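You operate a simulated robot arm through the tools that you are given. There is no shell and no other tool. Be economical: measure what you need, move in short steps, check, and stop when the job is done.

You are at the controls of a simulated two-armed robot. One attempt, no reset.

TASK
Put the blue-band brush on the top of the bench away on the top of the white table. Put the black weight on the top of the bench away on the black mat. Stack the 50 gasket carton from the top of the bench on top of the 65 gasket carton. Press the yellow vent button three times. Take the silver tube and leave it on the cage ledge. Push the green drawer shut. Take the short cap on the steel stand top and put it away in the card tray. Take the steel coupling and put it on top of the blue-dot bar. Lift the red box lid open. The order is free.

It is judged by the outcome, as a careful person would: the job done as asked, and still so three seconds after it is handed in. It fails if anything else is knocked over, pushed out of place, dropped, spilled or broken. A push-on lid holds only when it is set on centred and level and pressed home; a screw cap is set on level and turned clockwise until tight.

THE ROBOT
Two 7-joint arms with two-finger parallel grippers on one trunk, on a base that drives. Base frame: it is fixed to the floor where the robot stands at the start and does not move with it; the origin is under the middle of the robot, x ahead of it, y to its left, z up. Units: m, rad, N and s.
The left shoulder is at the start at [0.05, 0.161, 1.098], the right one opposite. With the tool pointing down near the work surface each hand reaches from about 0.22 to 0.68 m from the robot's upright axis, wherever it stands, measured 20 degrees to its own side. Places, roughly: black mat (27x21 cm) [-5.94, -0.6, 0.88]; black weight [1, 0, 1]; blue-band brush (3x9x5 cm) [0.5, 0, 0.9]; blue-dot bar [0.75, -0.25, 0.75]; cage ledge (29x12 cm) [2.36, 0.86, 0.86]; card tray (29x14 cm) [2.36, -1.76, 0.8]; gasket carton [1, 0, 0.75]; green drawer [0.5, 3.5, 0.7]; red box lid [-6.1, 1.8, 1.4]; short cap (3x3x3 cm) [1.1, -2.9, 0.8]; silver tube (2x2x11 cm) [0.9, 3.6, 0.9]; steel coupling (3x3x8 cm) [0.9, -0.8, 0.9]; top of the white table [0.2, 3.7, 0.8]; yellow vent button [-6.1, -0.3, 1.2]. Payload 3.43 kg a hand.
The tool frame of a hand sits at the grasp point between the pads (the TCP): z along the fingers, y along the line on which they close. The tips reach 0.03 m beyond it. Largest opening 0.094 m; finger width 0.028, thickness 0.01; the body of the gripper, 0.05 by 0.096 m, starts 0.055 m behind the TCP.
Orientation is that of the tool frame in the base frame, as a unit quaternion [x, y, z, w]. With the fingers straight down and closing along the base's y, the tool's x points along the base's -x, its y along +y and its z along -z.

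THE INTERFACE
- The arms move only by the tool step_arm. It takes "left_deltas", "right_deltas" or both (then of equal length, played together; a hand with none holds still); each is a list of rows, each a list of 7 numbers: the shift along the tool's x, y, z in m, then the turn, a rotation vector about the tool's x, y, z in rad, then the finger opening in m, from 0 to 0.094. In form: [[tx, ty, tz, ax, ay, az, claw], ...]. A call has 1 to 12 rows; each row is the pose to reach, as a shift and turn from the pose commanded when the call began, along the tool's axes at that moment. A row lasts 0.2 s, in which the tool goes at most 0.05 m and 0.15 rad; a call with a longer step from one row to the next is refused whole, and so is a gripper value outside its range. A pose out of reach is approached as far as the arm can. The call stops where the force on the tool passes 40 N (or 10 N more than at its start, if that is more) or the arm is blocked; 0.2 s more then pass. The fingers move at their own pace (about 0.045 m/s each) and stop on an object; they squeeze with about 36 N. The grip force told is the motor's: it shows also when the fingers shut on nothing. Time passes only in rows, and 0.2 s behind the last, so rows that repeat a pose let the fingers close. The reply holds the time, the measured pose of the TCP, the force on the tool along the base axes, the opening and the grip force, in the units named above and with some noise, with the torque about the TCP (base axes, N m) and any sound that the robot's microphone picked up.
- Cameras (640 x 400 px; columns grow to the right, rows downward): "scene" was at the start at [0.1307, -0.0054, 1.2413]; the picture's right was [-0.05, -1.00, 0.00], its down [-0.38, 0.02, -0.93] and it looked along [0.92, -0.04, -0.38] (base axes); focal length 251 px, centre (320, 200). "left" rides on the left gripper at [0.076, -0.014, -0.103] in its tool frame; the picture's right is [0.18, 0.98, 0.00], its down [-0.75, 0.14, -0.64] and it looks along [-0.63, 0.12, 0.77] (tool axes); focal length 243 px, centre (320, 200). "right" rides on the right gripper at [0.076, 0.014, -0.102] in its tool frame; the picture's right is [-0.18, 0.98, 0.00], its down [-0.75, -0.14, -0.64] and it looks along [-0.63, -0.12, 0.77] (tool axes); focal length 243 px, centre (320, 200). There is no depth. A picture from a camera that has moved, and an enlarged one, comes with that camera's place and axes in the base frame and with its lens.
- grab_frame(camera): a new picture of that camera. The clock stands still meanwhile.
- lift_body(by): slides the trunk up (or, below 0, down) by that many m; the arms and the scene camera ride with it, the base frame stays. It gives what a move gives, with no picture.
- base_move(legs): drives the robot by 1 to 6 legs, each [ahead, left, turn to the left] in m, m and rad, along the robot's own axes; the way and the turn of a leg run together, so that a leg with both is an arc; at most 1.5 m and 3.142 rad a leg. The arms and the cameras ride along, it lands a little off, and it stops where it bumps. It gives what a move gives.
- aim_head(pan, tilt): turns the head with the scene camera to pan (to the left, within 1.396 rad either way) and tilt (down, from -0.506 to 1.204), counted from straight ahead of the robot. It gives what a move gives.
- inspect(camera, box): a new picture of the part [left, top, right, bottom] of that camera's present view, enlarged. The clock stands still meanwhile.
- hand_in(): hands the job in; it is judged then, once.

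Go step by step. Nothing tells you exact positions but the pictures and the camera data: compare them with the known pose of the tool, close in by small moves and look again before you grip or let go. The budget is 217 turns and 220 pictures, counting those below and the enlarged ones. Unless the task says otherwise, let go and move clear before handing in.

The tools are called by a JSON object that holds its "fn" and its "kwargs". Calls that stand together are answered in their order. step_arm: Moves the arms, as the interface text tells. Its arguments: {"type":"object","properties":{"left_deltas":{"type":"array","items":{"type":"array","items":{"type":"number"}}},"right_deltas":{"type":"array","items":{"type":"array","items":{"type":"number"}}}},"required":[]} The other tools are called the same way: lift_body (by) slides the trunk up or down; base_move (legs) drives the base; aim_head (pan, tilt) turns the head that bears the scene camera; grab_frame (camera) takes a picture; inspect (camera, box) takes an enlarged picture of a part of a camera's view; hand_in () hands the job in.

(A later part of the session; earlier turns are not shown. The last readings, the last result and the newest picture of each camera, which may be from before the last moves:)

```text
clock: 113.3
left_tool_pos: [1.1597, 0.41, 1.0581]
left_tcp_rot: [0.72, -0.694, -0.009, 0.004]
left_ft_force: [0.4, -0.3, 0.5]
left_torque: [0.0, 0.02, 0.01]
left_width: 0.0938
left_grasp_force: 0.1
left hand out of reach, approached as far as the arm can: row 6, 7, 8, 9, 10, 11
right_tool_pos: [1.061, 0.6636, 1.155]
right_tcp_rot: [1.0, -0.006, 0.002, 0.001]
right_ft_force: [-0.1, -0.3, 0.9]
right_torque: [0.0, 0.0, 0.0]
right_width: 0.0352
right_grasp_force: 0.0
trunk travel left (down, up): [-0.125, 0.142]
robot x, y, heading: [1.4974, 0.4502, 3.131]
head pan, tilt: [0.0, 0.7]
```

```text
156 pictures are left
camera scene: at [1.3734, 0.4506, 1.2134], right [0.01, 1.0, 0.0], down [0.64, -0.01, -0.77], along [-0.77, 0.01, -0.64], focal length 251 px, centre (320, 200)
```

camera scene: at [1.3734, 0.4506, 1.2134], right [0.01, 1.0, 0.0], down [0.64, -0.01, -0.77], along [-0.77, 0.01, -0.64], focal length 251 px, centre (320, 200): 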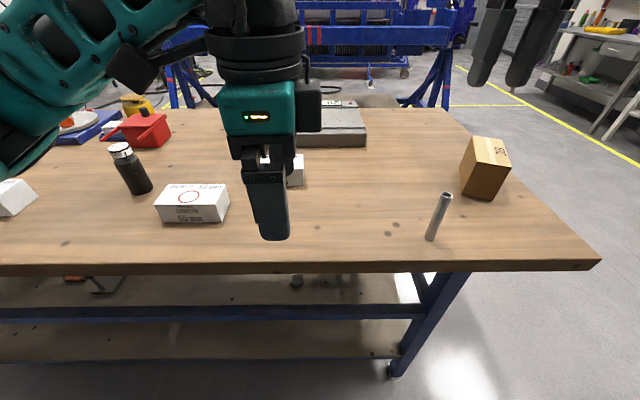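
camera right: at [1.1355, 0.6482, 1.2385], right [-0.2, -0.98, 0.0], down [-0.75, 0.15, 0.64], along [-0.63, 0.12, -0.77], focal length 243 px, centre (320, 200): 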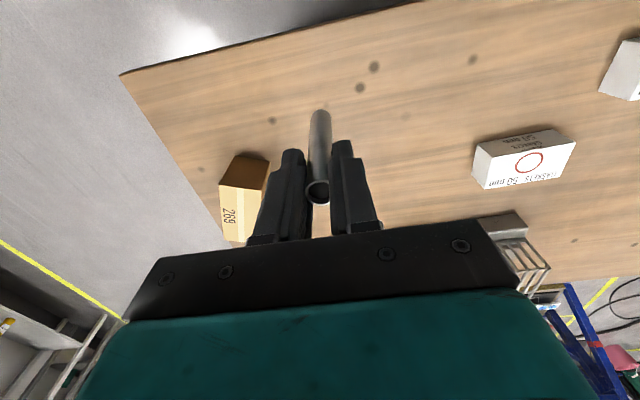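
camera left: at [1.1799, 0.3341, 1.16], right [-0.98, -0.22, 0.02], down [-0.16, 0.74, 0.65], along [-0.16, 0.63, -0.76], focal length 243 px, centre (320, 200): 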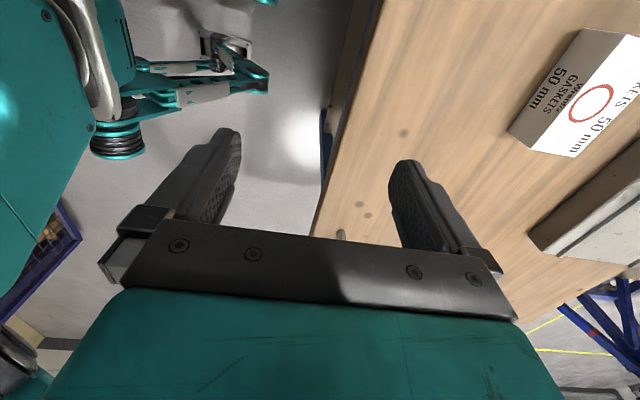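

That wrist turn limits reach. I turn the hand back and try the opposite turn.

{"fn": "step_arm", "kwargs": {"left_deltas": [[0, 0, -0.005, 0, 0, -0.143, 0.094], [0, 0, -0.01, 0, 0, -0.286, 0.094], [0, 0, -0.015, 0, 0, -0.429, 0.094], [0, 0, -0.02, 0, 0, -0.571, 0.094], [0, 0, -0.02, 0, 0, -0.714, 0.094], [0, 0, -0.02, 0, 0, -0.857, 0.094], [0, 0, -0.02, 0, 0, -1.0, 0.094], [0, 0, -0.02, 0, 0, -1.143, 0.094], [0, 0, -0.02, 0, 0, -1.286, 0.094], [0, 0, -0.02, 0, 0, -1.428, 0.094], [0, 0, -0.02, 0, 0, -1.571, 0.094]]}}

```text
clock: 115.7
left_tool_pos: [1.1609, 0.4106, 1.0801]
left_tcp_rot: [1.0, -0.003, -0.002, -0.003]
left_ft_force: [0.5, 0.6, -0.4]
left_torque: [-0.06, -0.02, 0.01]
left_width: 0.094
left_grasp_force: 0.1
right_tool_pos: [1.0601, 0.663, 1.1539]
right_tcp_rot: [1.0, -0.006, 0.002, 0.001]
right_ft_force: [0.7, 0.1, 0.0]
right_torque: [-0.01, -0.01, 0.0]
right_width: 0.0351
right_grasp_force: 0.1
trunk travel left (down, up): [-0.125, 0.142]
robot x, y, heading: [1.501, 0.4491, 3.134]
head pan, tilt: [0.0, 0.7]
```

{"fn": "step_arm", "kwargs": {"left_deltas": [[-0.028, 0.005, 0, 0, 0, -0.143, 0.094], [-0.056, 0.01, 0, 0, 0, -0.286, 0.094], [-0.084, 0.015, 0, 0, 0, -0.429, 0.094], [-0.112, 0.02, 0, 0, 0, -0.571, 0.094], [-0.14, 0.025, 0, 0, 0, -0.714, 0.094], [-0.168, 0.03, 0, 0, 0, -0.857, 0.094], [-0.196, 0.034, 0, 0, 0, -1.0, 0.094], [-0.224, 0.038, 0, 0, 0, -1.143, 0.094], [-0.252, 0.042, 0, 0, 0, -1.286, 0.094], [-0.28, 0.047, 0.01, 0, 0, -1.428, 0.094], [-0.303, 0.052, 0.02, 0, 0, -1.571, 0.094]]}}

{"fn": "grab_frame", "kwargs": {"camera": "left"}}

{"fn": "grab_frame", "kwargs": {"camera": "scene"}}

```text
clock: 118.1
left_tool_pos: [0.8827, 0.3547, 1.0547]
left_tcp_rot: [0.711, 0.703, -0.002, -0.005]
left_ft_force: [0.2, 0.8, 0.3]
left_torque: [-0.03, -0.01, 0.0]
left_width: 0.0942
left_grasp_force: 0.0
left hand out of reach, approached as far as the arm can: row 10, 11
right_tool_pos: [1.0605, 0.6646, 1.1536]
right_tcp_rot: [1.0, -0.006, 0.003, 0.001]
right_ft_force: [0.6, -0.3, -0.5]
right_torque: [-0.03, 0.03, -0.01]
right_width: 0.0349
right_grasp_force: 0.1
trunk travel left (down, up): [-0.125, 0.142]
robot x, y, heading: [1.5001, 0.4505, 3.13]
head pan, tilt: [0.0, 0.7]
```

```text
155 pictures are left
camera left: at [0.8703, 0.4324, 1.1568], right [0.98, 0.17, -0.01], down [0.14, -0.76, 0.64], along [0.11, -0.63, -0.77], focal length 243 px, centre (320, 200)
```

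left: 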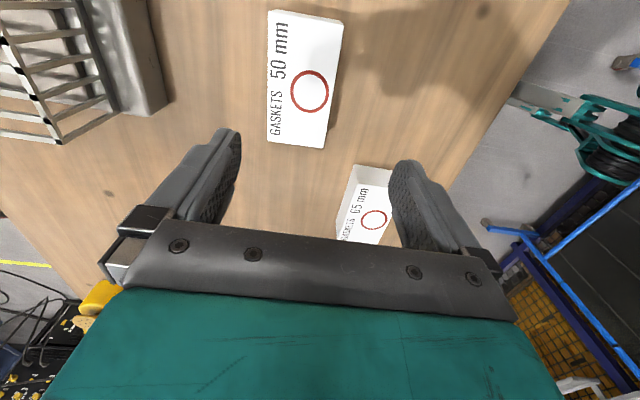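

```text
154 pictures are left
camera scene: at [1.3731, 0.4524, 1.2134], right [0.01, 1.0, 0.0], down [0.64, -0.01, -0.76], along [-0.76, 0.01, -0.64], focal length 251 px, centre (320, 200)
```

scene: 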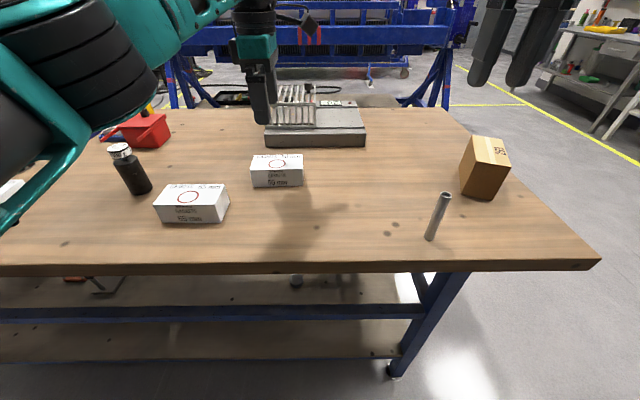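

This turn works. I drive 4.5 cm closer, then centre the hand over the 50 carton.

{"fn": "base_move", "kwargs": {"legs": [[0.045, 0, 0]]}}

```text
clock: 119.0
left_tool_pos: [0.8364, 0.3551, 1.0542]
left_tcp_rot: [0.711, 0.703, 0.001, -0.005]
left_ft_force: [-0.1, -0.4, 0.4]
left_torque: [-0.02, 0.0, 0.01]
left_width: 0.0941
left_grasp_force: 0.2
right_tool_pos: [1.0144, 0.6637, 1.1544]
right_tcp_rot: [1.0, -0.005, 0.003, 0.001]
right_ft_force: [-0.5, 0.0, -0.2]
right_torque: [0.04, -0.06, 0.0]
right_width: 0.035
right_grasp_force: 0.1
trunk travel left (down, up): [-0.125, 0.142]
robot x, y, heading: [1.4547, 0.4525, 3.133]
head pan, tilt: [0.0, 0.7]
```

{"fn": "step_arm", "kwargs": {"left_deltas": [[0.003, 0.012, 0.03, 0, 0, 0, 0.094], [0.005, 0.025, 0.07, 0, 0, 0, 0.094], [0.005, 0.025, 0.105, 0, 0, 0, 0.094]]}}

{"fn": "grab_frame", "kwargs": {"camera": "left"}}

{"fn": "inspect", "kwargs": {"camera": "scene", "box": [200, 100, 360, 220]}}

```text
clock: 119.8
left_tool_pos: [0.8625, 0.3599, 0.9485]
left_tcp_rot: [0.711, 0.703, 0.0, -0.006]
left_ft_force: [0.8, -0.9, 0.2]
left_torque: [0.03, 0.02, -0.01]
left_width: 0.094
left_grasp_force: 0.0
right_tool_pos: [1.0156, 0.664, 1.1544]
right_tcp_rot: [1.0, -0.006, 0.003, 0.001]
right_ft_force: [-0.8, -0.8, 0.3]
right_torque: [0.01, 0.02, 0.0]
right_width: 0.035
right_grasp_force: 0.0
trunk travel left (down, up): [-0.125, 0.142]
robot x, y, heading: [1.4572, 0.4528, 3.131]
head pan, tilt: [0.0, 0.7]
```

```text
153 pictures are left
camera left: at [0.8507, 0.437, 1.0507], right [0.98, 0.17, -0.01], down [0.14, -0.76, 0.64], along [0.11, -0.63, -0.77], focal length 243 px, centre (320, 200)
```

left: 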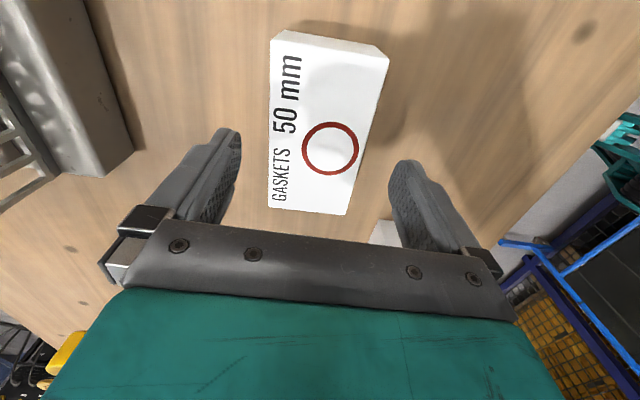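

```text
3.33 times, centred on (280, 160) of scene
camera zoom: at [1.3287, 0.4519, 1.2134], right [0.01, 1.0, 0.0], down [0.64, -0.01, -0.76], along [-0.76, 0.01, -0.64], focal length 835 px, centre (453, 333)
```

zoom: 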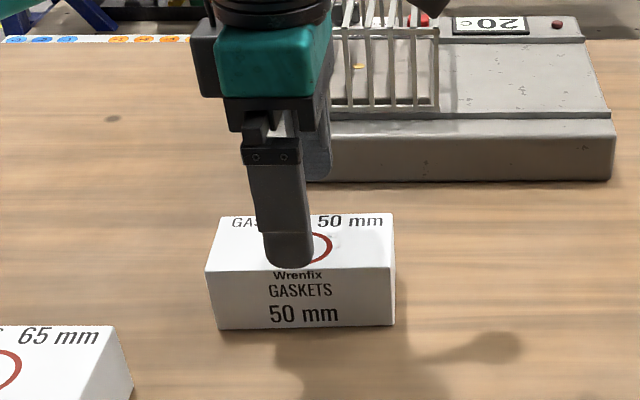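

Centred. Down and close.

{"fn": "step_arm", "kwargs": {"left_deltas": [[0, 0, 0.03, 0, 0, 0, 0.094], [0, 0, 0.05, 0, 0, 0, 0.094], [0, 0, 0.061, 0, 0, 0, 0.094], [0, 0, 0.061, 0, 0, 0, 0.07], [0, 0, 0.061, 0, 0, 0, 0.05], [0, 0, 0.061, 0, 0, 0, 0.05], [0, 0, 0.061, 0, 0, 0, 0.05]]}}

{"fn": "inspect", "kwargs": {"camera": "scene", "box": [200, 100, 360, 220]}}

```text
clock: 121.4
left_tool_pos: [0.8612, 0.3609, 0.8884]
left_tcp_rot: [0.711, 0.703, -0.001, -0.004]
left_ft_force: [-0.7, -0.1, 0.3]
left_torque: [0.04, 0.03, 0.03]
left_width: 0.0707
left_grasp_force: 36.2
right_tool_pos: [1.0148, 0.6646, 1.1535]
right_tcp_rot: [1.0, -0.006, 0.001, 0.0]
right_ft_force: [0.3, 0.9, -0.4]
right_torque: [-0.03, -0.01, 0.02]
right_width: 0.035
right_grasp_force: 0.0
trunk travel left (down, up): [-0.125, 0.142]
robot x, y, heading: [1.4574, 0.4529, 3.125]
head pan, tilt: [0.0, 0.7]
```

```text
3.33 times, centred on (280, 160) of scene
camera zoom: at [1.3288, 0.4518, 1.2133], right [0.01, 1.0, 0.0], down [0.64, -0.01, -0.76], along [-0.76, 0.01, -0.64], focal length 835 px, centre (453, 333)
```

zoom: 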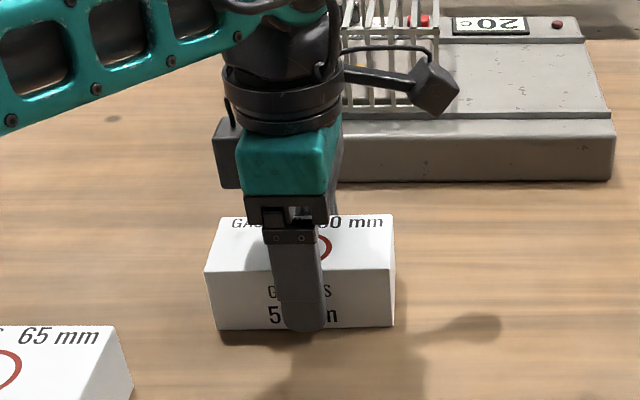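

Gripped (7 cm). I lift and carry over the 65 carton, then check.

{"fn": "step_arm", "kwargs": {"left_deltas": [[0, 0, -0.04, 0, 0, 0, 0.05], [0, 0, -0.08, 0, 0, 0, 0.05], [0, 0, -0.1, 0, 0, 0, 0.05], [-0.032, 0.024, -0.1, 0, 0, 0, 0.05], [-0.064, 0.048, -0.1, 0, 0, 0, 0.05], [-0.096, 0.072, -0.1, 0, 0, 0, 0.05], [-0.128, 0.096, -0.1, 0, 0, 0, 0.05], [-0.16, 0.119, -0.1, 0, 0, 0, 0.05], [-0.16, 0.119, -0.075, 0, 0, 0, 0.05]]}}

{"fn": "inspect", "kwargs": {"camera": "scene", "box": [110, 110, 270, 240]}}

{"fn": "grab_frame", "kwargs": {"camera": "left"}}

```text
clock: 123.4
left_tool_pos: [0.9783, 0.1984, 0.962]
left_tcp_rot: [0.711, 0.704, 0.0, -0.005]
left_ft_force: [0.0, 0.7, -2.1]
left_torque: [0.02, 0.04, -0.02]
left_width: 0.0702
left_grasp_force: 35.9
right_tool_pos: [1.0159, 0.6638, 1.1542]
right_tcp_rot: [1.0, -0.006, 0.003, 0.001]
right_ft_force: [-0.7, -0.7, 0.5]
right_torque: [-0.02, 0.06, -0.02]
right_width: 0.035
right_grasp_force: 0.1
trunk travel left (down, up): [-0.125, 0.142]
robot x, y, heading: [1.4549, 0.4512, 3.127]
head pan, tilt: [0.0, 0.7]
```

```text
3.08 times, centred on (190, 175) of scene
camera zoom: at [1.3286, 0.4518, 1.2133], right [0.01, 1.0, 0.0], down [0.64, -0.01, -0.76], along [-0.76, 0.01, -0.64], focal length 771 px, centre (720, 277)
```

zoom: 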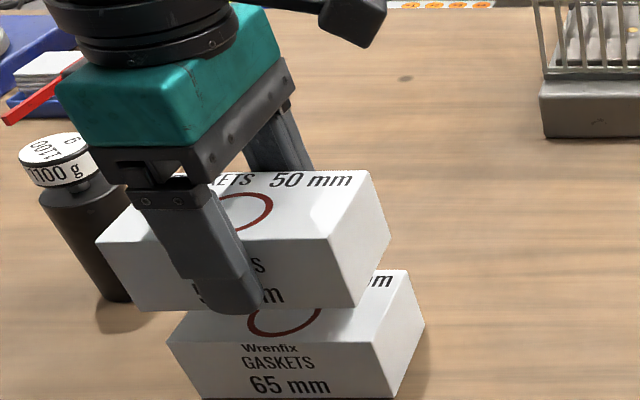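

```text
149 pictures are left
camera left: at [0.9681, 0.2752, 1.0635], right [0.98, 0.17, -0.01], down [0.14, -0.76, 0.64], along [0.11, -0.63, -0.77], focal length 243 px, centre (320, 200)
```

left: 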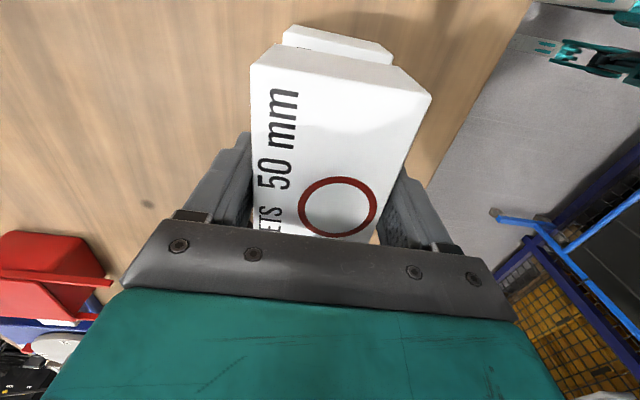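

The 50 sits ~7 mm short in x and y; I correct and lower until contact.

{"fn": "step_arm", "kwargs": {"left_deltas": [[0.007, 0.006, 0, 0, 0, 0, 0.05], [0.007, 0.006, 0.012, 0, 0, 0, 0.05], [0.007, 0.006, 0.019, 0, 0, 0, 0.05]]}}

{"fn": "inspect", "kwargs": {"camera": "scene", "box": [110, 110, 270, 240]}}

{"fn": "inspect", "kwargs": {"camera": "left", "box": [220, 0, 460, 150]}}

```text
clock: 124.2
left_tool_pos: [0.9846, 0.2048, 0.9414]
left_tcp_rot: [0.711, 0.703, -0.001, -0.005]
left_ft_force: [-0.9, 0.5, -1.3]
left_torque: [0.01, -0.02, 0.03]
left_width: 0.0699
left_grasp_force: 35.2
right_tool_pos: [1.0154, 0.665, 1.1542]
right_tcp_rot: [1.0, -0.007, 0.003, 0.0]
right_ft_force: [0.0, 0.2, 1.3]
right_torque: [-0.02, 0.0, -0.02]
right_width: 0.0351
right_grasp_force: 0.0
trunk travel left (down, up): [-0.125, 0.142]
robot x, y, heading: [1.4523, 0.4516, 3.132]
head pan, tilt: [0.0, 0.7]
```

```text
3.08 times, centred on (190, 175) of scene
camera zoom: at [1.3288, 0.4518, 1.2134], right [0.01, 1.0, 0.0], down [0.64, -0.01, -0.76], along [-0.76, 0.01, -0.64], focal length 771 px, centre (720, 277)
```

zoom: 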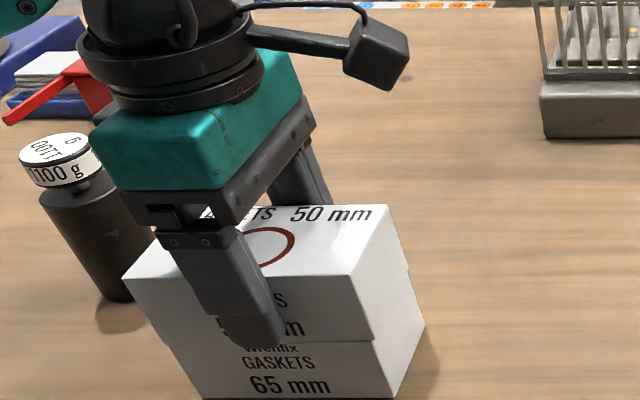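

```text
2.67 times, centred on (340, 75) of left
camera zoom: at [0.9738, 0.2823, 1.0438], right [0.98, 0.17, -0.01], down [0.14, -0.76, 0.64], along [0.11, -0.63, -0.77], focal length 647 px, centre (267, 533)
```

zoom: 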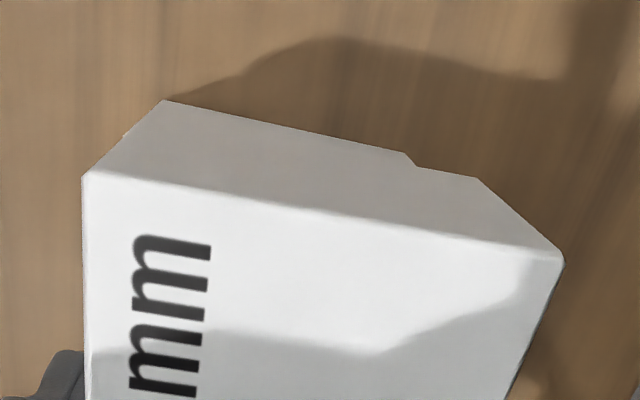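

Aligned well. Lower the last millimetres to contact.

{"fn": "step_arm", "kwargs": {"left_deltas": [[0, 0, 0.002, 0, 0, 0, 0.05], [0, 0, 0.004, 0, 0, 0, 0.05]]}}

```text
clock: 124.8
left_tool_pos: [0.9849, 0.2061, 0.9388]
left_tcp_rot: [0.71, 0.704, -0.001, -0.004]
left_ft_force: [0.0, 1.0, -1.1]
left_torque: [-0.02, 0.03, -0.01]
left_width: 0.0702
left_grasp_force: 36.0
right_tool_pos: [1.016, 0.6649, 1.1534]
right_tcp_rot: [1.0, -0.006, 0.002, 0.001]
right_ft_force: [0.6, 0.3, -0.4]
right_torque: [0.0, -0.04, 0.02]
right_width: 0.0349
right_grasp_force: 0.1
trunk travel left (down, up): [-0.125, 0.142]
robot x, y, heading: [1.4558, 0.4523, 3.133]
head pan, tilt: [0.0, 0.7]
```

{"fn": "step_arm", "kwargs": {"left_deltas": [[0, 0, 0.002, 0, 0, 0, 0.05], [0, 0, 0.003, 0, 0, 0, 0.05]]}}

```text
clock: 125.4
left_tool_pos: [0.9856, 0.206, 0.9393]
left_tcp_rot: [0.71, 0.704, -0.002, -0.007]
left_ft_force: [-1.0, -3.0, 17.8]
left_torque: [-0.29, -0.48, 0.03]
left_width: 0.0701
left_grasp_force: 36.0
right_tool_pos: [1.0172, 0.6643, 1.155]
right_tcp_rot: [1.0, -0.006, 0.002, 0.002]
right_ft_force: [0.0, 0.8, 0.6]
right_torque: [-0.02, -0.02, 0.0]
right_width: 0.035
right_grasp_force: 0.0
trunk travel left (down, up): [-0.125, 0.142]
robot x, y, heading: [1.4542, 0.4502, 3.13]
head pan, tilt: [0.0, 0.7]
```

Contact. Ease 1 mm, open and rise.

{"fn": "step_arm", "kwargs": {"left_deltas": [[0, 0, -0.002, 0, 0, 0, 0.05], [0, 0, -0.002, 0, 0, 0, 0.08], [0, 0, -0.002, 0, 0, 0, 0.094], [0, 0, -0.002, 0, 0, 0, 0.094], [0, 0, -0.04, 0, 0, 0, 0.094], [0, 0, -0.08, 0, 0, 0, 0.094], [0, 0, -0.12, 0, 0, 0, 0.094], [0, 0, -0.16, 0, 0, 0, 0.094]]}}

{"fn": "grab_frame", "kwargs": {"camera": "scene"}}

{"fn": "inspect", "kwargs": {"camera": "scene", "box": [80, 110, 240, 240]}}

```text
clock: 127.2
left_tool_pos: [0.986, 0.2043, 1.096]
left_tcp_rot: [0.711, 0.703, -0.001, -0.005]
left_ft_force: [-0.4, -0.3, -0.4]
left_torque: [0.02, 0.01, -0.04]
left_width: 0.0941
left_grasp_force: 0.1
right_tool_pos: [1.0159, 0.664, 1.1531]
right_tcp_rot: [1.0, -0.007, 0.002, 0.001]
right_ft_force: [0.0, -0.3, 0.8]
right_torque: [-0.03, 0.04, -0.02]
right_width: 0.035
right_grasp_force: 0.1
trunk travel left (down, up): [-0.125, 0.142]
robot x, y, heading: [1.4589, 0.4513, 3.131]
head pan, tilt: [0.0, 0.7]
```

```text
146 pictures are left
camera scene: at [1.3292, 0.4521, 1.2134], right [0.01, 1.0, 0.0], down [0.64, -0.01, -0.77], along [-0.77, 0.01, -0.64], focal length 251 px, centre (320, 200)
```

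scene: 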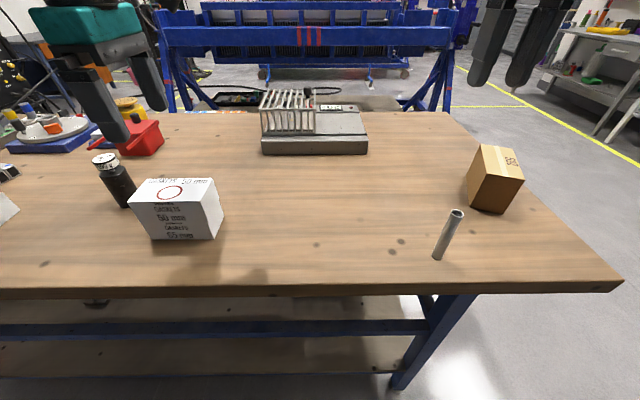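

```text
3.08 times, centred on (160, 175) of scene
camera zoom: at [1.3292, 0.4521, 1.2134], right [0.01, 1.0, 0.0], down [0.64, -0.01, -0.77], along [-0.77, 0.01, -0.64], focal length 771 px, centre (812, 277)
```

zoom: 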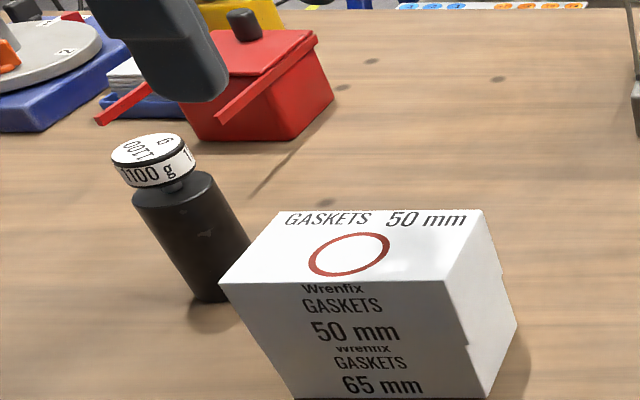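

The stack is good. Now regrip the tube with the right hand pitched forward: back the base 0.1 m and pitch the hand at the near side of the tube.

{"fn": "base_move", "kwargs": {"legs": [[-0.1, 0, 0]]}}

{"fn": "step_arm", "kwargs": {"right_deltas": [[0.004, 0, 0.03, 0, -0.135, 0, 0.05], [0.008, 0, 0.06, 0, -0.27, 0, 0.05], [0.012, 0, 0.09, 0, -0.405, 0, 0.05], [0.016, 0, 0.12, 0, -0.54, 0, 0.05], [0.02, 0, 0.15, 0, -0.675, 0, 0.05], [0.024, 0, 0.18, 0, -0.81, 0, 0.05], [0.027, 0, 0.21, 0, -0.945, 0, 0.05]]}}

{"fn": "grab_frame", "kwargs": {"camera": "scene"}}

{"fn": "grab_frame", "kwargs": {"camera": "right"}}

```text
clock: 128.3
left_tool_pos: [1.0861, 0.2039, 1.096]
left_tcp_rot: [0.711, 0.703, -0.001, -0.005]
left_ft_force: [-0.4, 0.7, 0.4]
left_torque: [0.01, 0.01, -0.05]
left_width: 0.094
left_grasp_force: 0.0
right_tool_pos: [1.1172, 0.6627, 1.1547]
right_tcp_rot: [1.0, -0.007, 0.001, 0.002]
right_ft_force: [-0.5, 0.0, -0.8]
right_torque: [-0.01, 0.01, 0.01]
right_width: 0.0349
right_grasp_force: 0.2
trunk travel left (down, up): [-0.125, 0.142]
robot x, y, heading: [1.5591, 0.452, 3.129]
head pan, tilt: [0.0, 0.7]
```

```text
clock: 129.9
left_tool_pos: [1.086, 0.2055, 1.0948]
left_tcp_rot: [0.711, 0.703, -0.001, -0.005]
left_ft_force: [0.2, 0.7, 0.0]
left_torque: [-0.01, 0.0, 0.05]
left_width: 0.0941
left_grasp_force: 0.1
right_tool_pos: [1.1366, 0.6624, 0.9404]
right_tcp_rot: [0.892, -0.006, -0.453, -0.001]
right_ft_force: [0.4, 0.5, -0.2]
right_torque: [-0.01, 0.0, 0.04]
right_width: 0.05
right_grasp_force: 0.1
right hand out of reach, approached as far as the arm can: row 7
trunk travel left (down, up): [-0.125, 0.142]
robot x, y, heading: [1.5572, 0.4481, 3.129]
head pan, tilt: [0.0, 0.7]
```

```text
144 pictures are left
camera scene: at [1.4292, 0.4507, 1.2134], right [0.01, 1.0, 0.0], down [0.64, -0.01, -0.76], along [-0.76, 0.01, -0.64], focal length 251 px, centre (320, 200)
```

scene: 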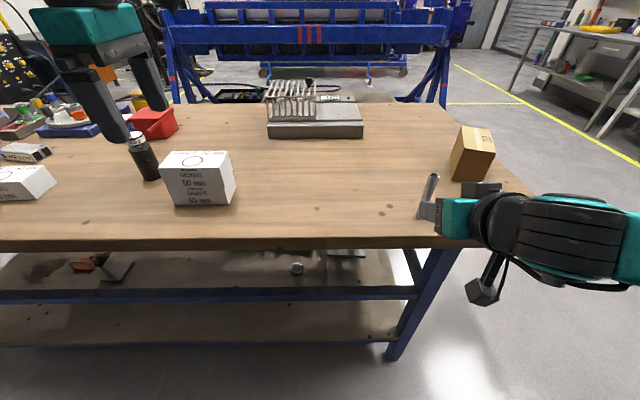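

```text
143 pictures are left
camera right: at [1.2643, 0.6447, 0.9396], right [-0.12, -0.98, 0.15], down [0.08, 0.14, 0.99], along [-0.99, 0.13, 0.06], focal length 243 px, centre (320, 200)
```

right: 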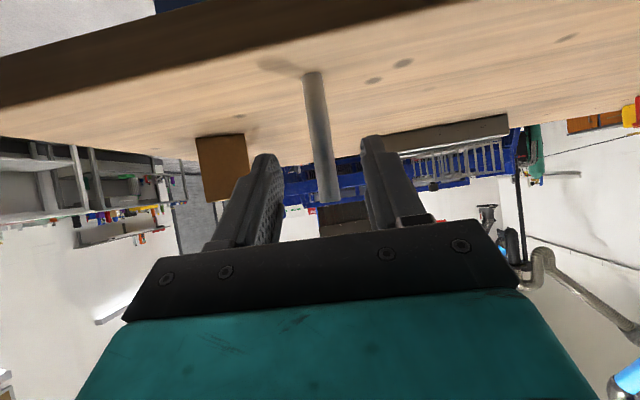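

The tube stands between the fingers. I lower to z≈0.91, move in 7 cm, and close.

{"fn": "step_arm", "kwargs": {"right_deltas": [[0.0243, 0, 0.0177, 0, 0, 0, 0.05], [0.01, 0, 0.037, 0, 0, 0, 0.05], [-0.004, 0, 0.0563, 0, 0, 0, 0.05], [-0.0182, 0, 0.0757, 0, 0, 0, 0.05]]}}

{"fn": "grab_frame", "kwargs": {"camera": "right"}}

{"fn": "inspect", "kwargs": {"camera": "scene", "box": [380, 140, 540, 260]}}

```text
clock: 130.9
left_tool_pos: [1.085, 0.2048, 1.0952]
left_tcp_rot: [0.711, 0.703, 0.0, -0.005]
left_ft_force: [0.6, 1.4, -0.4]
left_torque: [-0.01, 0.03, 0.01]
left_width: 0.0941
left_grasp_force: 0.1
right_tool_pos: [1.0647, 0.6636, 0.9122]
right_tcp_rot: [0.891, -0.006, -0.453, -0.002]
right_ft_force: [0.1, 0.9, 0.1]
right_torque: [0.02, 0.0, 0.05]
right_width: 0.0503
right_grasp_force: 0.0
trunk travel left (down, up): [-0.125, 0.142]
robot x, y, heading: [1.5551, 0.451, 3.122]
head pan, tilt: [0.0, 0.7]
```

```text
142 pictures are left
camera right: at [1.192, 0.6468, 0.9101], right [-0.12, -0.98, 0.15], down [0.08, 0.14, 0.99], along [-0.99, 0.13, 0.06], focal length 243 px, centre (320, 200)
```

right: 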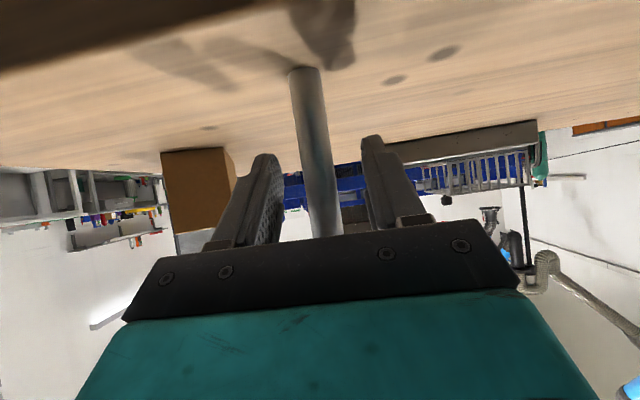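

```text
3.33 times, centred on (460, 200) of scene
camera zoom: at [1.4292, 0.4506, 1.2133], right [0.01, 1.0, 0.0], down [0.64, -0.01, -0.76], along [-0.76, 0.01, -0.64], focal length 835 px, centre (-147, 200)
```

zoom: 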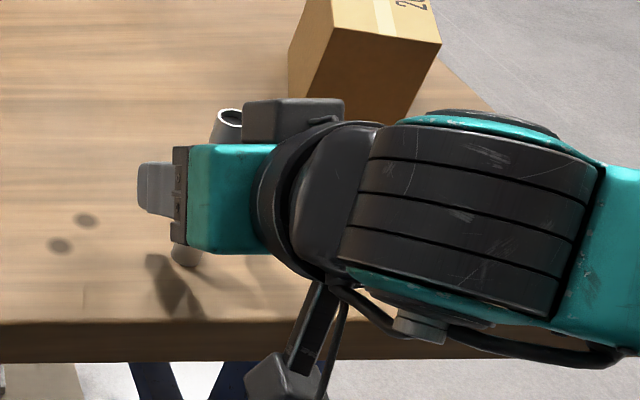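

{"fn": "step_arm", "kwargs": {"right_deltas": [[0, 0, 0, 0, 0, 0, 0.03], [0, 0, 0, 0, 0, 0, 0.01], [0, 0, 0, 0, 0, 0, 0.01], [0, 0, 0, 0, 0, 0, 0.01]]}}

{"fn": "grab_frame", "kwargs": {"camera": "right"}}

```text
clock: 131.9
left_tool_pos: [1.0861, 0.2055, 1.0957]
left_tcp_rot: [0.711, 0.704, 0.0, -0.004]
left_ft_force: [-0.3, 0.7, 0.2]
left_torque: [0.05, -0.02, -0.02]
left_width: 0.0943
left_grasp_force: 0.0
right_tool_pos: [1.0647, 0.6633, 0.9119]
right_tcp_rot: [0.891, -0.006, -0.453, -0.003]
right_ft_force: [0.1, 1.0, -0.2]
right_torque: [-0.03, 0.01, -0.02]
right_width: 0.0205
right_grasp_force: 35.7
trunk travel left (down, up): [-0.125, 0.142]
robot x, y, heading: [1.5579, 0.4538, 3.129]
head pan, tilt: [0.0, 0.7]
```

```text
140 pictures are left
camera right: at [1.1922, 0.6468, 0.9102], right [-0.12, -0.98, 0.15], down [0.08, 0.14, 0.99], along [-0.99, 0.13, 0.06], focal length 243 px, centre (320, 200)
```

right: 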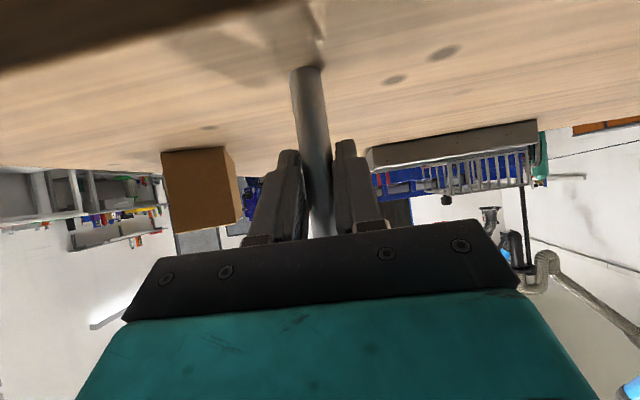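

Gripped mid-height (2 cm). I lift it, back off slightly, and turn around towards the cage.

{"fn": "step_arm", "kwargs": {"right_deltas": [[-0.027, 0, -0.0197, 0, 0, 0, 0.01], [-0.054, 0, -0.0393, 0, 0, 0, 0.01], [-0.081, 0, -0.059, 0, 0, 0, 0.01]]}}

{"fn": "base_move", "kwargs": {"legs": [[-0.05, 0, 0], [0, 0, -1.565], [0, 0, -1.565], [0, 0.5, 0]]}}

{"fn": "aim_head", "kwargs": {"pan": -0.2, "tilt": 0.5}}

{"fn": "grab_frame", "kwargs": {"camera": "scene"}}

{"fn": "grab_frame", "kwargs": {"camera": "right"}}

```text
clock: 132.7
left_tool_pos: [1.0856, 0.2042, 1.0952]
left_tcp_rot: [0.711, 0.703, 0.0, -0.005]
left_ft_force: [0.5, -0.3, 0.0]
left_torque: [0.0, -0.01, 0.02]
left_width: 0.0939
left_grasp_force: 0.1
right_tool_pos: [1.0644, 0.6636, 1.0129]
right_tcp_rot: [0.891, -0.006, -0.453, -0.002]
right_ft_force: [0.2, 0.9, -0.9]
right_torque: [0.02, -0.01, 0.02]
right_width: 0.0205
right_grasp_force: 36.2
trunk travel left (down, up): [-0.125, 0.142]
robot x, y, heading: [1.5531, 0.4531, 3.132]
head pan, tilt: [0.0, 0.7]
```

```text
clock: 145.8
left_tool_pos: [2.071, 1.2022, 1.0949]
left_tcp_rot: [0.709, -0.705, 0.005, -0.001]
left_ft_force: [-0.1, -0.2, -0.3]
left_torque: [-0.01, 0.02, -0.01]
left_width: 0.0942
left_grasp_force: 0.1
right_tool_pos: [2.0998, 0.7462, 1.0128]
right_tcp_rot: [-0.002, 0.891, 0.002, 0.453]
right_ft_force: [0.3, 0.6, -0.8]
right_torque: [0.02, 0.01, -0.04]
right_width: 0.0207
right_grasp_force: 35.9
trunk travel left (down, up): [-0.125, 0.142]
robot x, y, heading: [1.6073, 0.9487, 0.007]
head pan, tilt: [0.0, 0.7]
```

```text
clock: 146.5
left_tool_pos: [2.0707, 1.204, 1.0951]
left_tcp_rot: [0.709, -0.705, 0.005, 0.0]
left_ft_force: [-0.1, -0.6, 1.1]
left_torque: [0.0, -0.04, 0.0]
left_width: 0.0938
left_grasp_force: 0.1
right_tool_pos: [2.0988, 0.7445, 1.0134]
right_tcp_rot: [-0.001, 0.892, 0.002, 0.453]
right_ft_force: [0.2, 0.0, -0.3]
right_torque: [0.01, 0.01, 0.02]
right_width: 0.0206
right_grasp_force: 36.7
trunk travel left (down, up): [-0.125, 0.142]
robot x, y, heading: [1.6009, 0.954, 0.006]
head pan, tilt: [-0.201, 0.499]
```

```text
139 pictures are left
camera scene: at [1.7317, 0.9311, 1.231], right [-0.19, -0.98, 0.0], down [-0.47, 0.09, -0.88], along [0.86, -0.17, -0.48], focal length 251 px, centre (320, 200)
```

scene: 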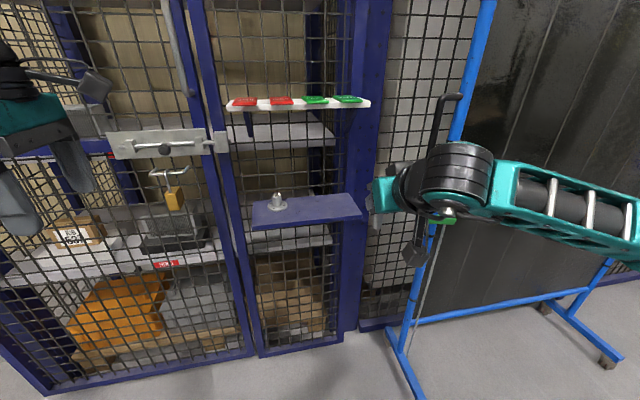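

```text
138 pictures are left
camera right: at [1.9713, 0.7578, 1.0109], right [0.1, 0.98, 0.15], down [-0.07, -0.14, 0.99], along [0.99, -0.11, 0.06], focal length 243 px, centre (320, 200)
```

right: 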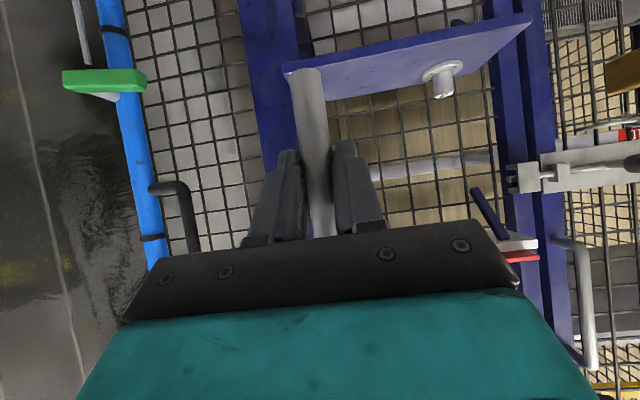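

Ledge top is z≈0.85, x 2.30–2.44, y 0.70–1.00; the upper shelf only begins at x≈2.40. I drive so the tube comes over about (2.36, 0.82).

{"fn": "base_move", "kwargs": {"legs": [[0, 0.07, 0], [0.21, 0, 0]]}}

{"fn": "grab_frame", "kwargs": {"camera": "scene"}}

{"fn": "grab_frame", "kwargs": {"camera": "right"}}

```text
clock: 149.0
left_tool_pos: [2.2803, 1.2738, 1.0956]
left_tcp_rot: [0.709, -0.705, 0.005, -0.001]
left_ft_force: [-1.0, -0.8, -0.7]
left_torque: [-0.01, 0.02, -0.02]
left_width: 0.094
left_grasp_force: 0.1
right_tool_pos: [2.3098, 0.8149, 1.0119]
right_tcp_rot: [-0.001, 0.891, 0.002, 0.454]
right_ft_force: [0.0, 0.4, -0.1]
right_torque: [-0.01, -0.01, -0.01]
right_width: 0.0205
right_grasp_force: 35.8
trunk travel left (down, up): [-0.125, 0.142]
robot x, y, heading: [1.8151, 1.0216, 0.001]
head pan, tilt: [-0.201, 0.499]
```

```text
137 pictures are left
camera scene: at [1.9419, 1.0008, 1.231], right [-0.2, -0.98, 0.0], down [-0.47, 0.09, -0.88], along [0.86, -0.17, -0.48], focal length 251 px, centre (320, 200)
```

scene: 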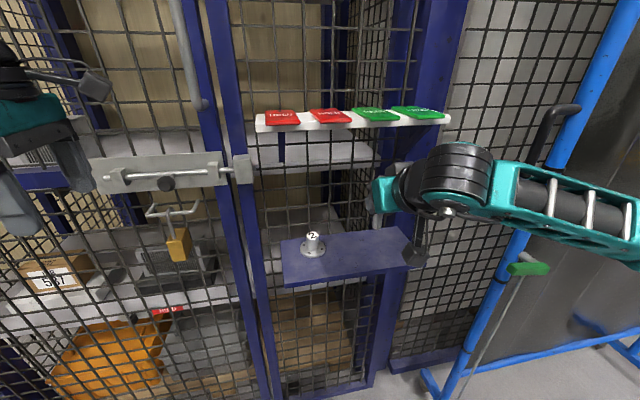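

```text
136 pictures are left
camera right: at [2.1812, 0.8274, 1.0108], right [0.11, 0.98, 0.15], down [-0.07, -0.14, 0.99], along [0.99, -0.12, 0.06], focal length 243 px, centre (320, 200)
```

right: 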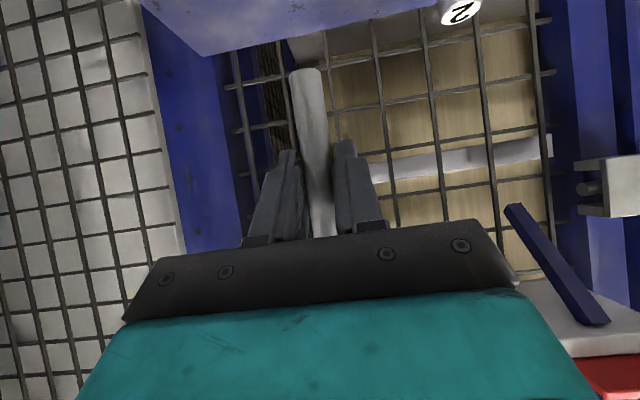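

I move 4.5 cm in, then lower to just above the ledge.

{"fn": "step_arm", "kwargs": {"right_deltas": [[-0.0265, 0, 0.0364, 0, 0, 0, 0.01], [0.0058, 0, 0.06, 0, 0, 0, 0.01], [0.0381, 0, 0.0834, 0, 0, 0, 0.01], [0.0442, 0, 0.0878, 0, 0, 0, 0.01]]}}

{"fn": "grab_frame", "kwargs": {"camera": "right"}}

{"fn": "inspect", "kwargs": {"camera": "scene", "box": [260, 140, 460, 300]}}

```text
clock: 150.0
left_tool_pos: [2.2807, 1.2724, 1.0952]
left_tcp_rot: [0.709, -0.705, 0.005, 0.0]
left_ft_force: [0.1, 0.3, -0.2]
left_torque: [0.02, 0.0, 0.02]
left_width: 0.094
left_grasp_force: 0.0
right_tool_pos: [2.3536, 0.8147, 0.925]
right_tcp_rot: [-0.001, 0.891, 0.002, 0.453]
right_ft_force: [-0.1, 0.8, -0.6]
right_torque: [-0.01, 0.02, 0.03]
right_width: 0.0204
right_grasp_force: 35.6
trunk travel left (down, up): [-0.125, 0.142]
robot x, y, heading: [1.8123, 1.0131, 0.007]
head pan, tilt: [-0.201, 0.499]
```

```text
135 pictures are left
camera right: at [2.2256, 0.8284, 0.9231], right [0.1, 0.98, 0.15], down [-0.07, -0.14, 0.99], along [0.99, -0.11, 0.06], focal length 243 px, centre (320, 200)
```

right: 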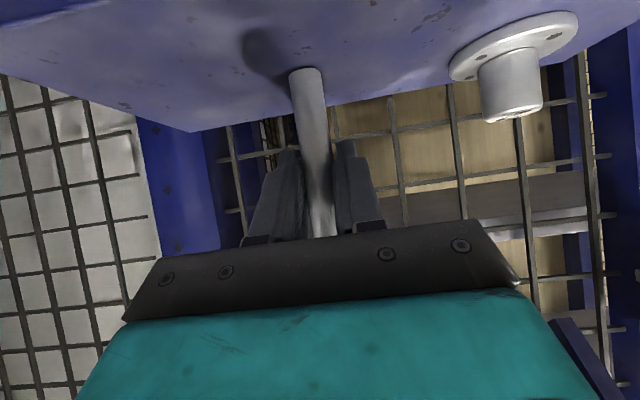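

```text
2.50 times, centred on (360, 220) of scene
camera zoom: at [1.9415, 1.0008, 1.2311], right [-0.2, -0.98, 0.0], down [-0.47, 0.09, -0.88], along [0.86, -0.17, -0.48], focal length 627 px, centre (220, 150)
```

zoom: 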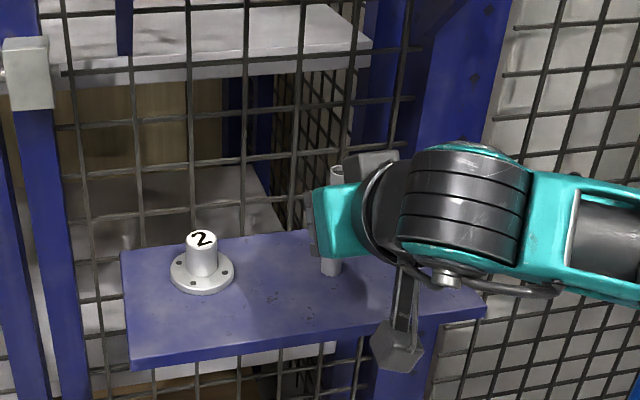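

The tube is over the ledge's middle, nearly touching. Down in small steps.

{"fn": "step_arm", "kwargs": {"right_deltas": [[0.0032, 0, 0.0024, 0, 0, 0, 0.01], [0.0065, 0, 0.0047, 0, 0, 0, 0.01]]}}

```text
clock: 150.6
left_tool_pos: [2.2798, 1.2733, 1.0961]
left_tcp_rot: [0.709, -0.705, 0.006, 0.0]
left_ft_force: [0.4, -0.4, -0.2]
left_torque: [-0.01, 0.01, -0.03]
left_width: 0.0944
left_grasp_force: 0.0
right_tool_pos: [2.3536, 0.8159, 0.9222]
right_tcp_rot: [0.0, 0.889, 0.002, 0.458]
right_ft_force: [-3.2, -0.7, 15.8]
right_torque: [-0.09, 0.09, 0.0]
right_width: 0.0206
right_grasp_force: 35.6
trunk travel left (down, up): [-0.125, 0.142]
robot x, y, heading: [1.8128, 1.0168, 0.002]
head pan, tilt: [-0.201, 0.499]
```

Contact. I ease 4 mm of push and open.

{"fn": "step_arm", "kwargs": {"right_deltas": [[-0.0032, 0, -0.0023, 0, 0, 0, 0.01], [-0.0032, 0, -0.0023, 0, 0, 0, 0.022], [-0.0032, 0, -0.0023, 0, 0, 0, 0.03], [-0.0032, 0, -0.0023, 0, 0, 0, 0.045], [-0.0032, 0, -0.0023, 0, 0, 0, 0.045]]}}

{"fn": "grab_frame", "kwargs": {"camera": "right"}}

```text
clock: 151.8
left_tool_pos: [2.2809, 1.2724, 1.0956]
left_tcp_rot: [0.709, -0.705, 0.006, 0.0]
left_ft_force: [0.3, -0.4, 0.5]
left_torque: [-0.01, -0.01, 0.0]
left_width: 0.0938
left_grasp_force: 0.1
right_tool_pos: [2.3546, 0.8147, 0.9212]
right_tcp_rot: [0.0, 0.892, 0.001, 0.453]
right_ft_force: [0.2, -0.1, -0.1]
right_torque: [0.03, 0.0, 0.0]
right_width: 0.0451
right_grasp_force: 0.1
trunk travel left (down, up): [-0.125, 0.142]
robot x, y, heading: [1.8134, 1.0193, 0.009]
head pan, tilt: [-0.201, 0.499]
```

```text
133 pictures are left
camera right: at [2.2256, 0.828, 0.9193], right [0.11, 0.98, 0.15], down [-0.07, -0.14, 0.99], along [0.99, -0.12, 0.06], focal length 243 px, centre (320, 200)
```

right: 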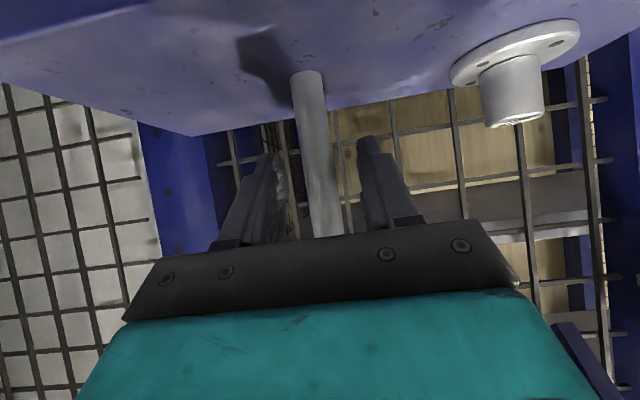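

It stands. I withdraw straight back.

{"fn": "step_arm", "kwargs": {"right_deltas": [[0.0118, 0, -0.0162, 0, 0, 0, 0.06], [0.0294, 0, -0.0404, 0, 0, 0, 0.06], [0.053, 0, -0.0727, 0, 0, 0, 0.06], [0.0765, 0, -0.105, 0, 0, 0, 0.06], [0.094, 0, -0.129, 0, 0, 0, 0.06]]}}

{"fn": "inspect", "kwargs": {"camera": "scene", "box": [260, 140, 460, 300]}}

```text
clock: 153.0
left_tool_pos: [2.2814, 1.2732, 1.0954]
left_tcp_rot: [0.709, -0.705, 0.006, -0.001]
left_ft_force: [0.4, -0.2, 0.8]
left_torque: [-0.04, 0.0, 0.0]
left_width: 0.0938
left_grasp_force: 0.1
right_tool_pos: [2.228, 0.8174, 0.9105]
right_tcp_rot: [-0.001, 0.891, 0.002, 0.453]
right_ft_force: [1.5, 0.9, 0.0]
right_torque: [0.01, -0.01, -0.01]
right_width: 0.0597
right_grasp_force: 0.0
right hand out of reach, approached as far as the arm can: row 4, 5
trunk travel left (down, up): [-0.125, 0.142]
robot x, y, heading: [1.8155, 1.018, 0.001]
head pan, tilt: [-0.201, 0.499]
```

```text
2.50 times, centred on (360, 220) of scene
camera zoom: at [1.9414, 1.0011, 1.2311], right [-0.2, -0.98, 0.0], down [-0.47, 0.09, -0.88], along [0.86, -0.17, -0.48], focal length 627 px, centre (220, 150)
```

zoom: 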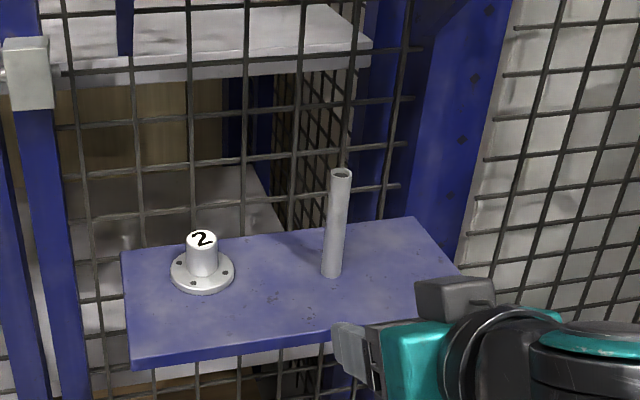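

The silver tube stands on the ledge. I back off and bring both hands to their natural fingers-down pose.

{"fn": "base_move", "kwargs": {"legs": [[-0.22, 0, 0]]}}

{"fn": "step_arm", "kwargs": {"left_deltas": [[0, 0, 0, 0, 0, 0.143, 0.09], [0, 0, -0.005, 0, 0, 0.286, 0.09], [0, 0, -0.01, 0, 0, 0.429, 0.09], [0, 0, -0.015, 0, 0, 0.571, 0.09], [0, 0, -0.02, 0, 0, 0.714, 0.09], [0, 0, -0.03, 0, 0, 0.857, 0.09], [0, 0, -0.03, 0, 0, 1.0, 0.09], [0, 0, -0.03, 0, 0, 1.143, 0.09], [0, 0, -0.03, 0, 0, 1.286, 0.09], [0, 0, -0.03, 0, 0, 1.428, 0.09], [0, 0, -0.03, 0, 0, 1.571, 0.09]], "right_deltas": [[-0.02, 0, -0.015, 0, 0.12, 0, 0.06], [-0.04, 0, -0.03, 0, 0.24, 0, 0.06], [-0.06, 0, -0.045, 0, 0.36, 0, 0.06], [-0.08, 0, -0.06, 0, 0.48, 0, 0.06], [-0.1, 0, -0.075, 0, 0.6, 0, 0.06], [-0.12, 0, -0.09, 0, 0.72, 0, 0.06], [-0.14, 0, -0.1, 0, 0.84, 0, 0.06], [-0.16, 0, -0.118, 0, 0.941, 0, 0.06], [-0.16, 0, -0.118, 0, 0.941, 0, 0.06], [-0.16, 0, -0.118, 0, 0.941, 0, 0.06], [-0.16, 0, -0.118, 0, 0.941, 0, 0.06]]}}

{"fn": "aim_head", "kwargs": {"pan": -0.9, "tilt": 0.4}}

{"fn": "grab_frame", "kwargs": {"camera": "scene"}}

```text
clock: 154.7
left_tool_pos: [2.0605, 1.2722, 1.0949]
left_tcp_rot: [0.708, -0.706, 0.005, -0.001]
left_ft_force: [0.4, 0.9, 0.4]
left_torque: [0.01, -0.06, -0.01]
left_width: 0.094
left_grasp_force: 0.0
right_tool_pos: [2.0092, 0.817, 0.9115]
right_tcp_rot: [-0.001, 0.891, 0.002, 0.453]
right_ft_force: [0.4, 0.8, -0.6]
right_torque: [0.04, 0.01, 0.0]
right_width: 0.0601
right_grasp_force: 0.0
trunk travel left (down, up): [-0.125, 0.142]
robot x, y, heading: [1.5979, 1.017, 0.006]
head pan, tilt: [-0.201, 0.499]
```

```text
clock: 157.1
left_tool_pos: [2.0613, 1.2712, 1.1252]
left_tcp_rot: [-0.001, 1.0, -0.003, 0.005]
left_ft_force: [0.6, -0.6, 0.1]
left_torque: [-0.01, 0.0, 0.02]
left_width: 0.0902
left_grasp_force: 0.1
right_tool_pos: [2.0084, 0.8143, 1.1079]
right_tcp_rot: [-0.001, 1.0, 0.001, -0.001]
right_ft_force: [0.0, 0.0, 0.4]
right_torque: [0.0, 0.02, 0.0]
right_width: 0.0602
right_grasp_force: 0.1
trunk travel left (down, up): [-0.125, 0.142]
robot x, y, heading: [1.5936, 1.0161, 0.003]
head pan, tilt: [-0.201, 0.499]
```

```text
clock: 158.2
left_tool_pos: [2.0615, 1.271, 1.126]
left_tcp_rot: [-0.002, 1.0, -0.004, 0.003]
left_ft_force: [-0.5, -0.7, 0.0]
left_torque: [0.02, 0.01, 0.04]
left_width: 0.0899
left_grasp_force: 0.0
right_tool_pos: [2.0075, 0.8145, 1.1079]
right_tcp_rot: [-0.001, 1.0, 0.0, 0.0]
right_ft_force: [-0.5, -0.8, -0.1]
right_torque: [0.02, -0.03, -0.02]
right_width: 0.06
right_grasp_force: 0.1
trunk travel left (down, up): [-0.125, 0.142]
robot x, y, heading: [1.5944, 1.0185, 0.001]
head pan, tilt: [-0.901, 0.4]
```

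```text
131 pictures are left
camera scene: at [1.691, 0.9456, 1.2402], right [-0.78, -0.62, 0.0], down [-0.24, 0.3, -0.92], along [0.57, -0.72, -0.39], focal length 251 px, centre (320, 200)
```

scene: 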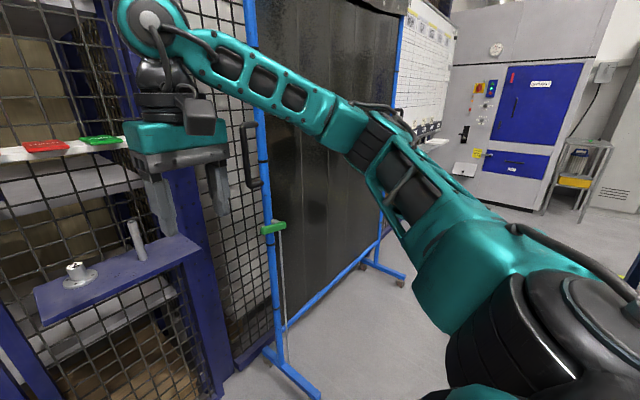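

The corridor between bench and screen is clear (x 1.15–2.13). I turn to face the bench and strafe to y≈-0.6.

{"fn": "base_move", "kwargs": {"legs": [[0, 0, 1.57], [0, 0, 1.57], [0, 1.0, 0], [0, 0.6, 0]]}}

{"fn": "aim_head", "kwargs": {"pan": 0, "tilt": 0.7}}

{"fn": "grab_frame", "kwargs": {"camera": "scene"}}

```text
clock: 180.2
left_tool_pos: [1.1253, -0.82, 1.1246]
left_tcp_rot: [1.0, 0.0, -0.003, -0.004]
left_ft_force: [0.0, 0.3, 0.3]
left_torque: [0.01, 0.0, 0.01]
left_width: 0.0898
left_grasp_force: 0.1
right_tool_pos: [1.1821, -0.3626, 1.1089]
right_tcp_rot: [1.0, -0.001, 0.0, 0.001]
right_ft_force: [-0.9, 0.2, 0.5]
right_torque: [-0.01, 0.02, 0.0]
right_width: 0.06
right_grasp_force: 0.1
trunk travel left (down, up): [-0.125, 0.142]
robot x, y, heading: [1.5958, -0.5644, 3.14]
head pan, tilt: [-0.901, 0.4]
```

```text
clock: 181.4
left_tool_pos: [1.1247, -0.8197, 1.1247]
left_tcp_rot: [1.0, 0.0, -0.004, -0.004]
left_ft_force: [0.3, 0.1, -0.1]
left_torque: [-0.01, 0.01, 0.01]
left_width: 0.09
left_grasp_force: 0.1
right_tool_pos: [1.1815, -0.3627, 1.1088]
right_tcp_rot: [1.0, -0.001, 0.0, 0.001]
right_ft_force: [-0.4, 0.2, -0.3]
right_torque: [0.02, 0.02, 0.01]
right_width: 0.06
right_grasp_force: 0.2
trunk travel left (down, up): [-0.125, 0.142]
robot x, y, heading: [1.5902, -0.5682, 3.138]
head pan, tilt: [0.0, 0.7]
```

```text
130 pictures are left
camera scene: at [1.4656, -0.5693, 1.2134], right [0.0, 1.0, 0.0], down [0.64, 0.0, -0.77], along [-0.77, 0.0, -0.64], focal length 251 px, centre (320, 200)
```

scene: 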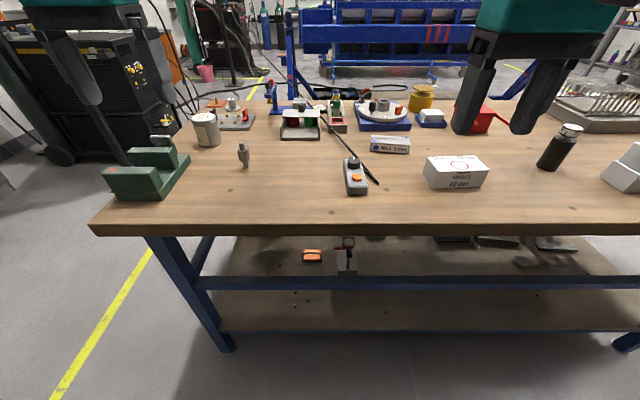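

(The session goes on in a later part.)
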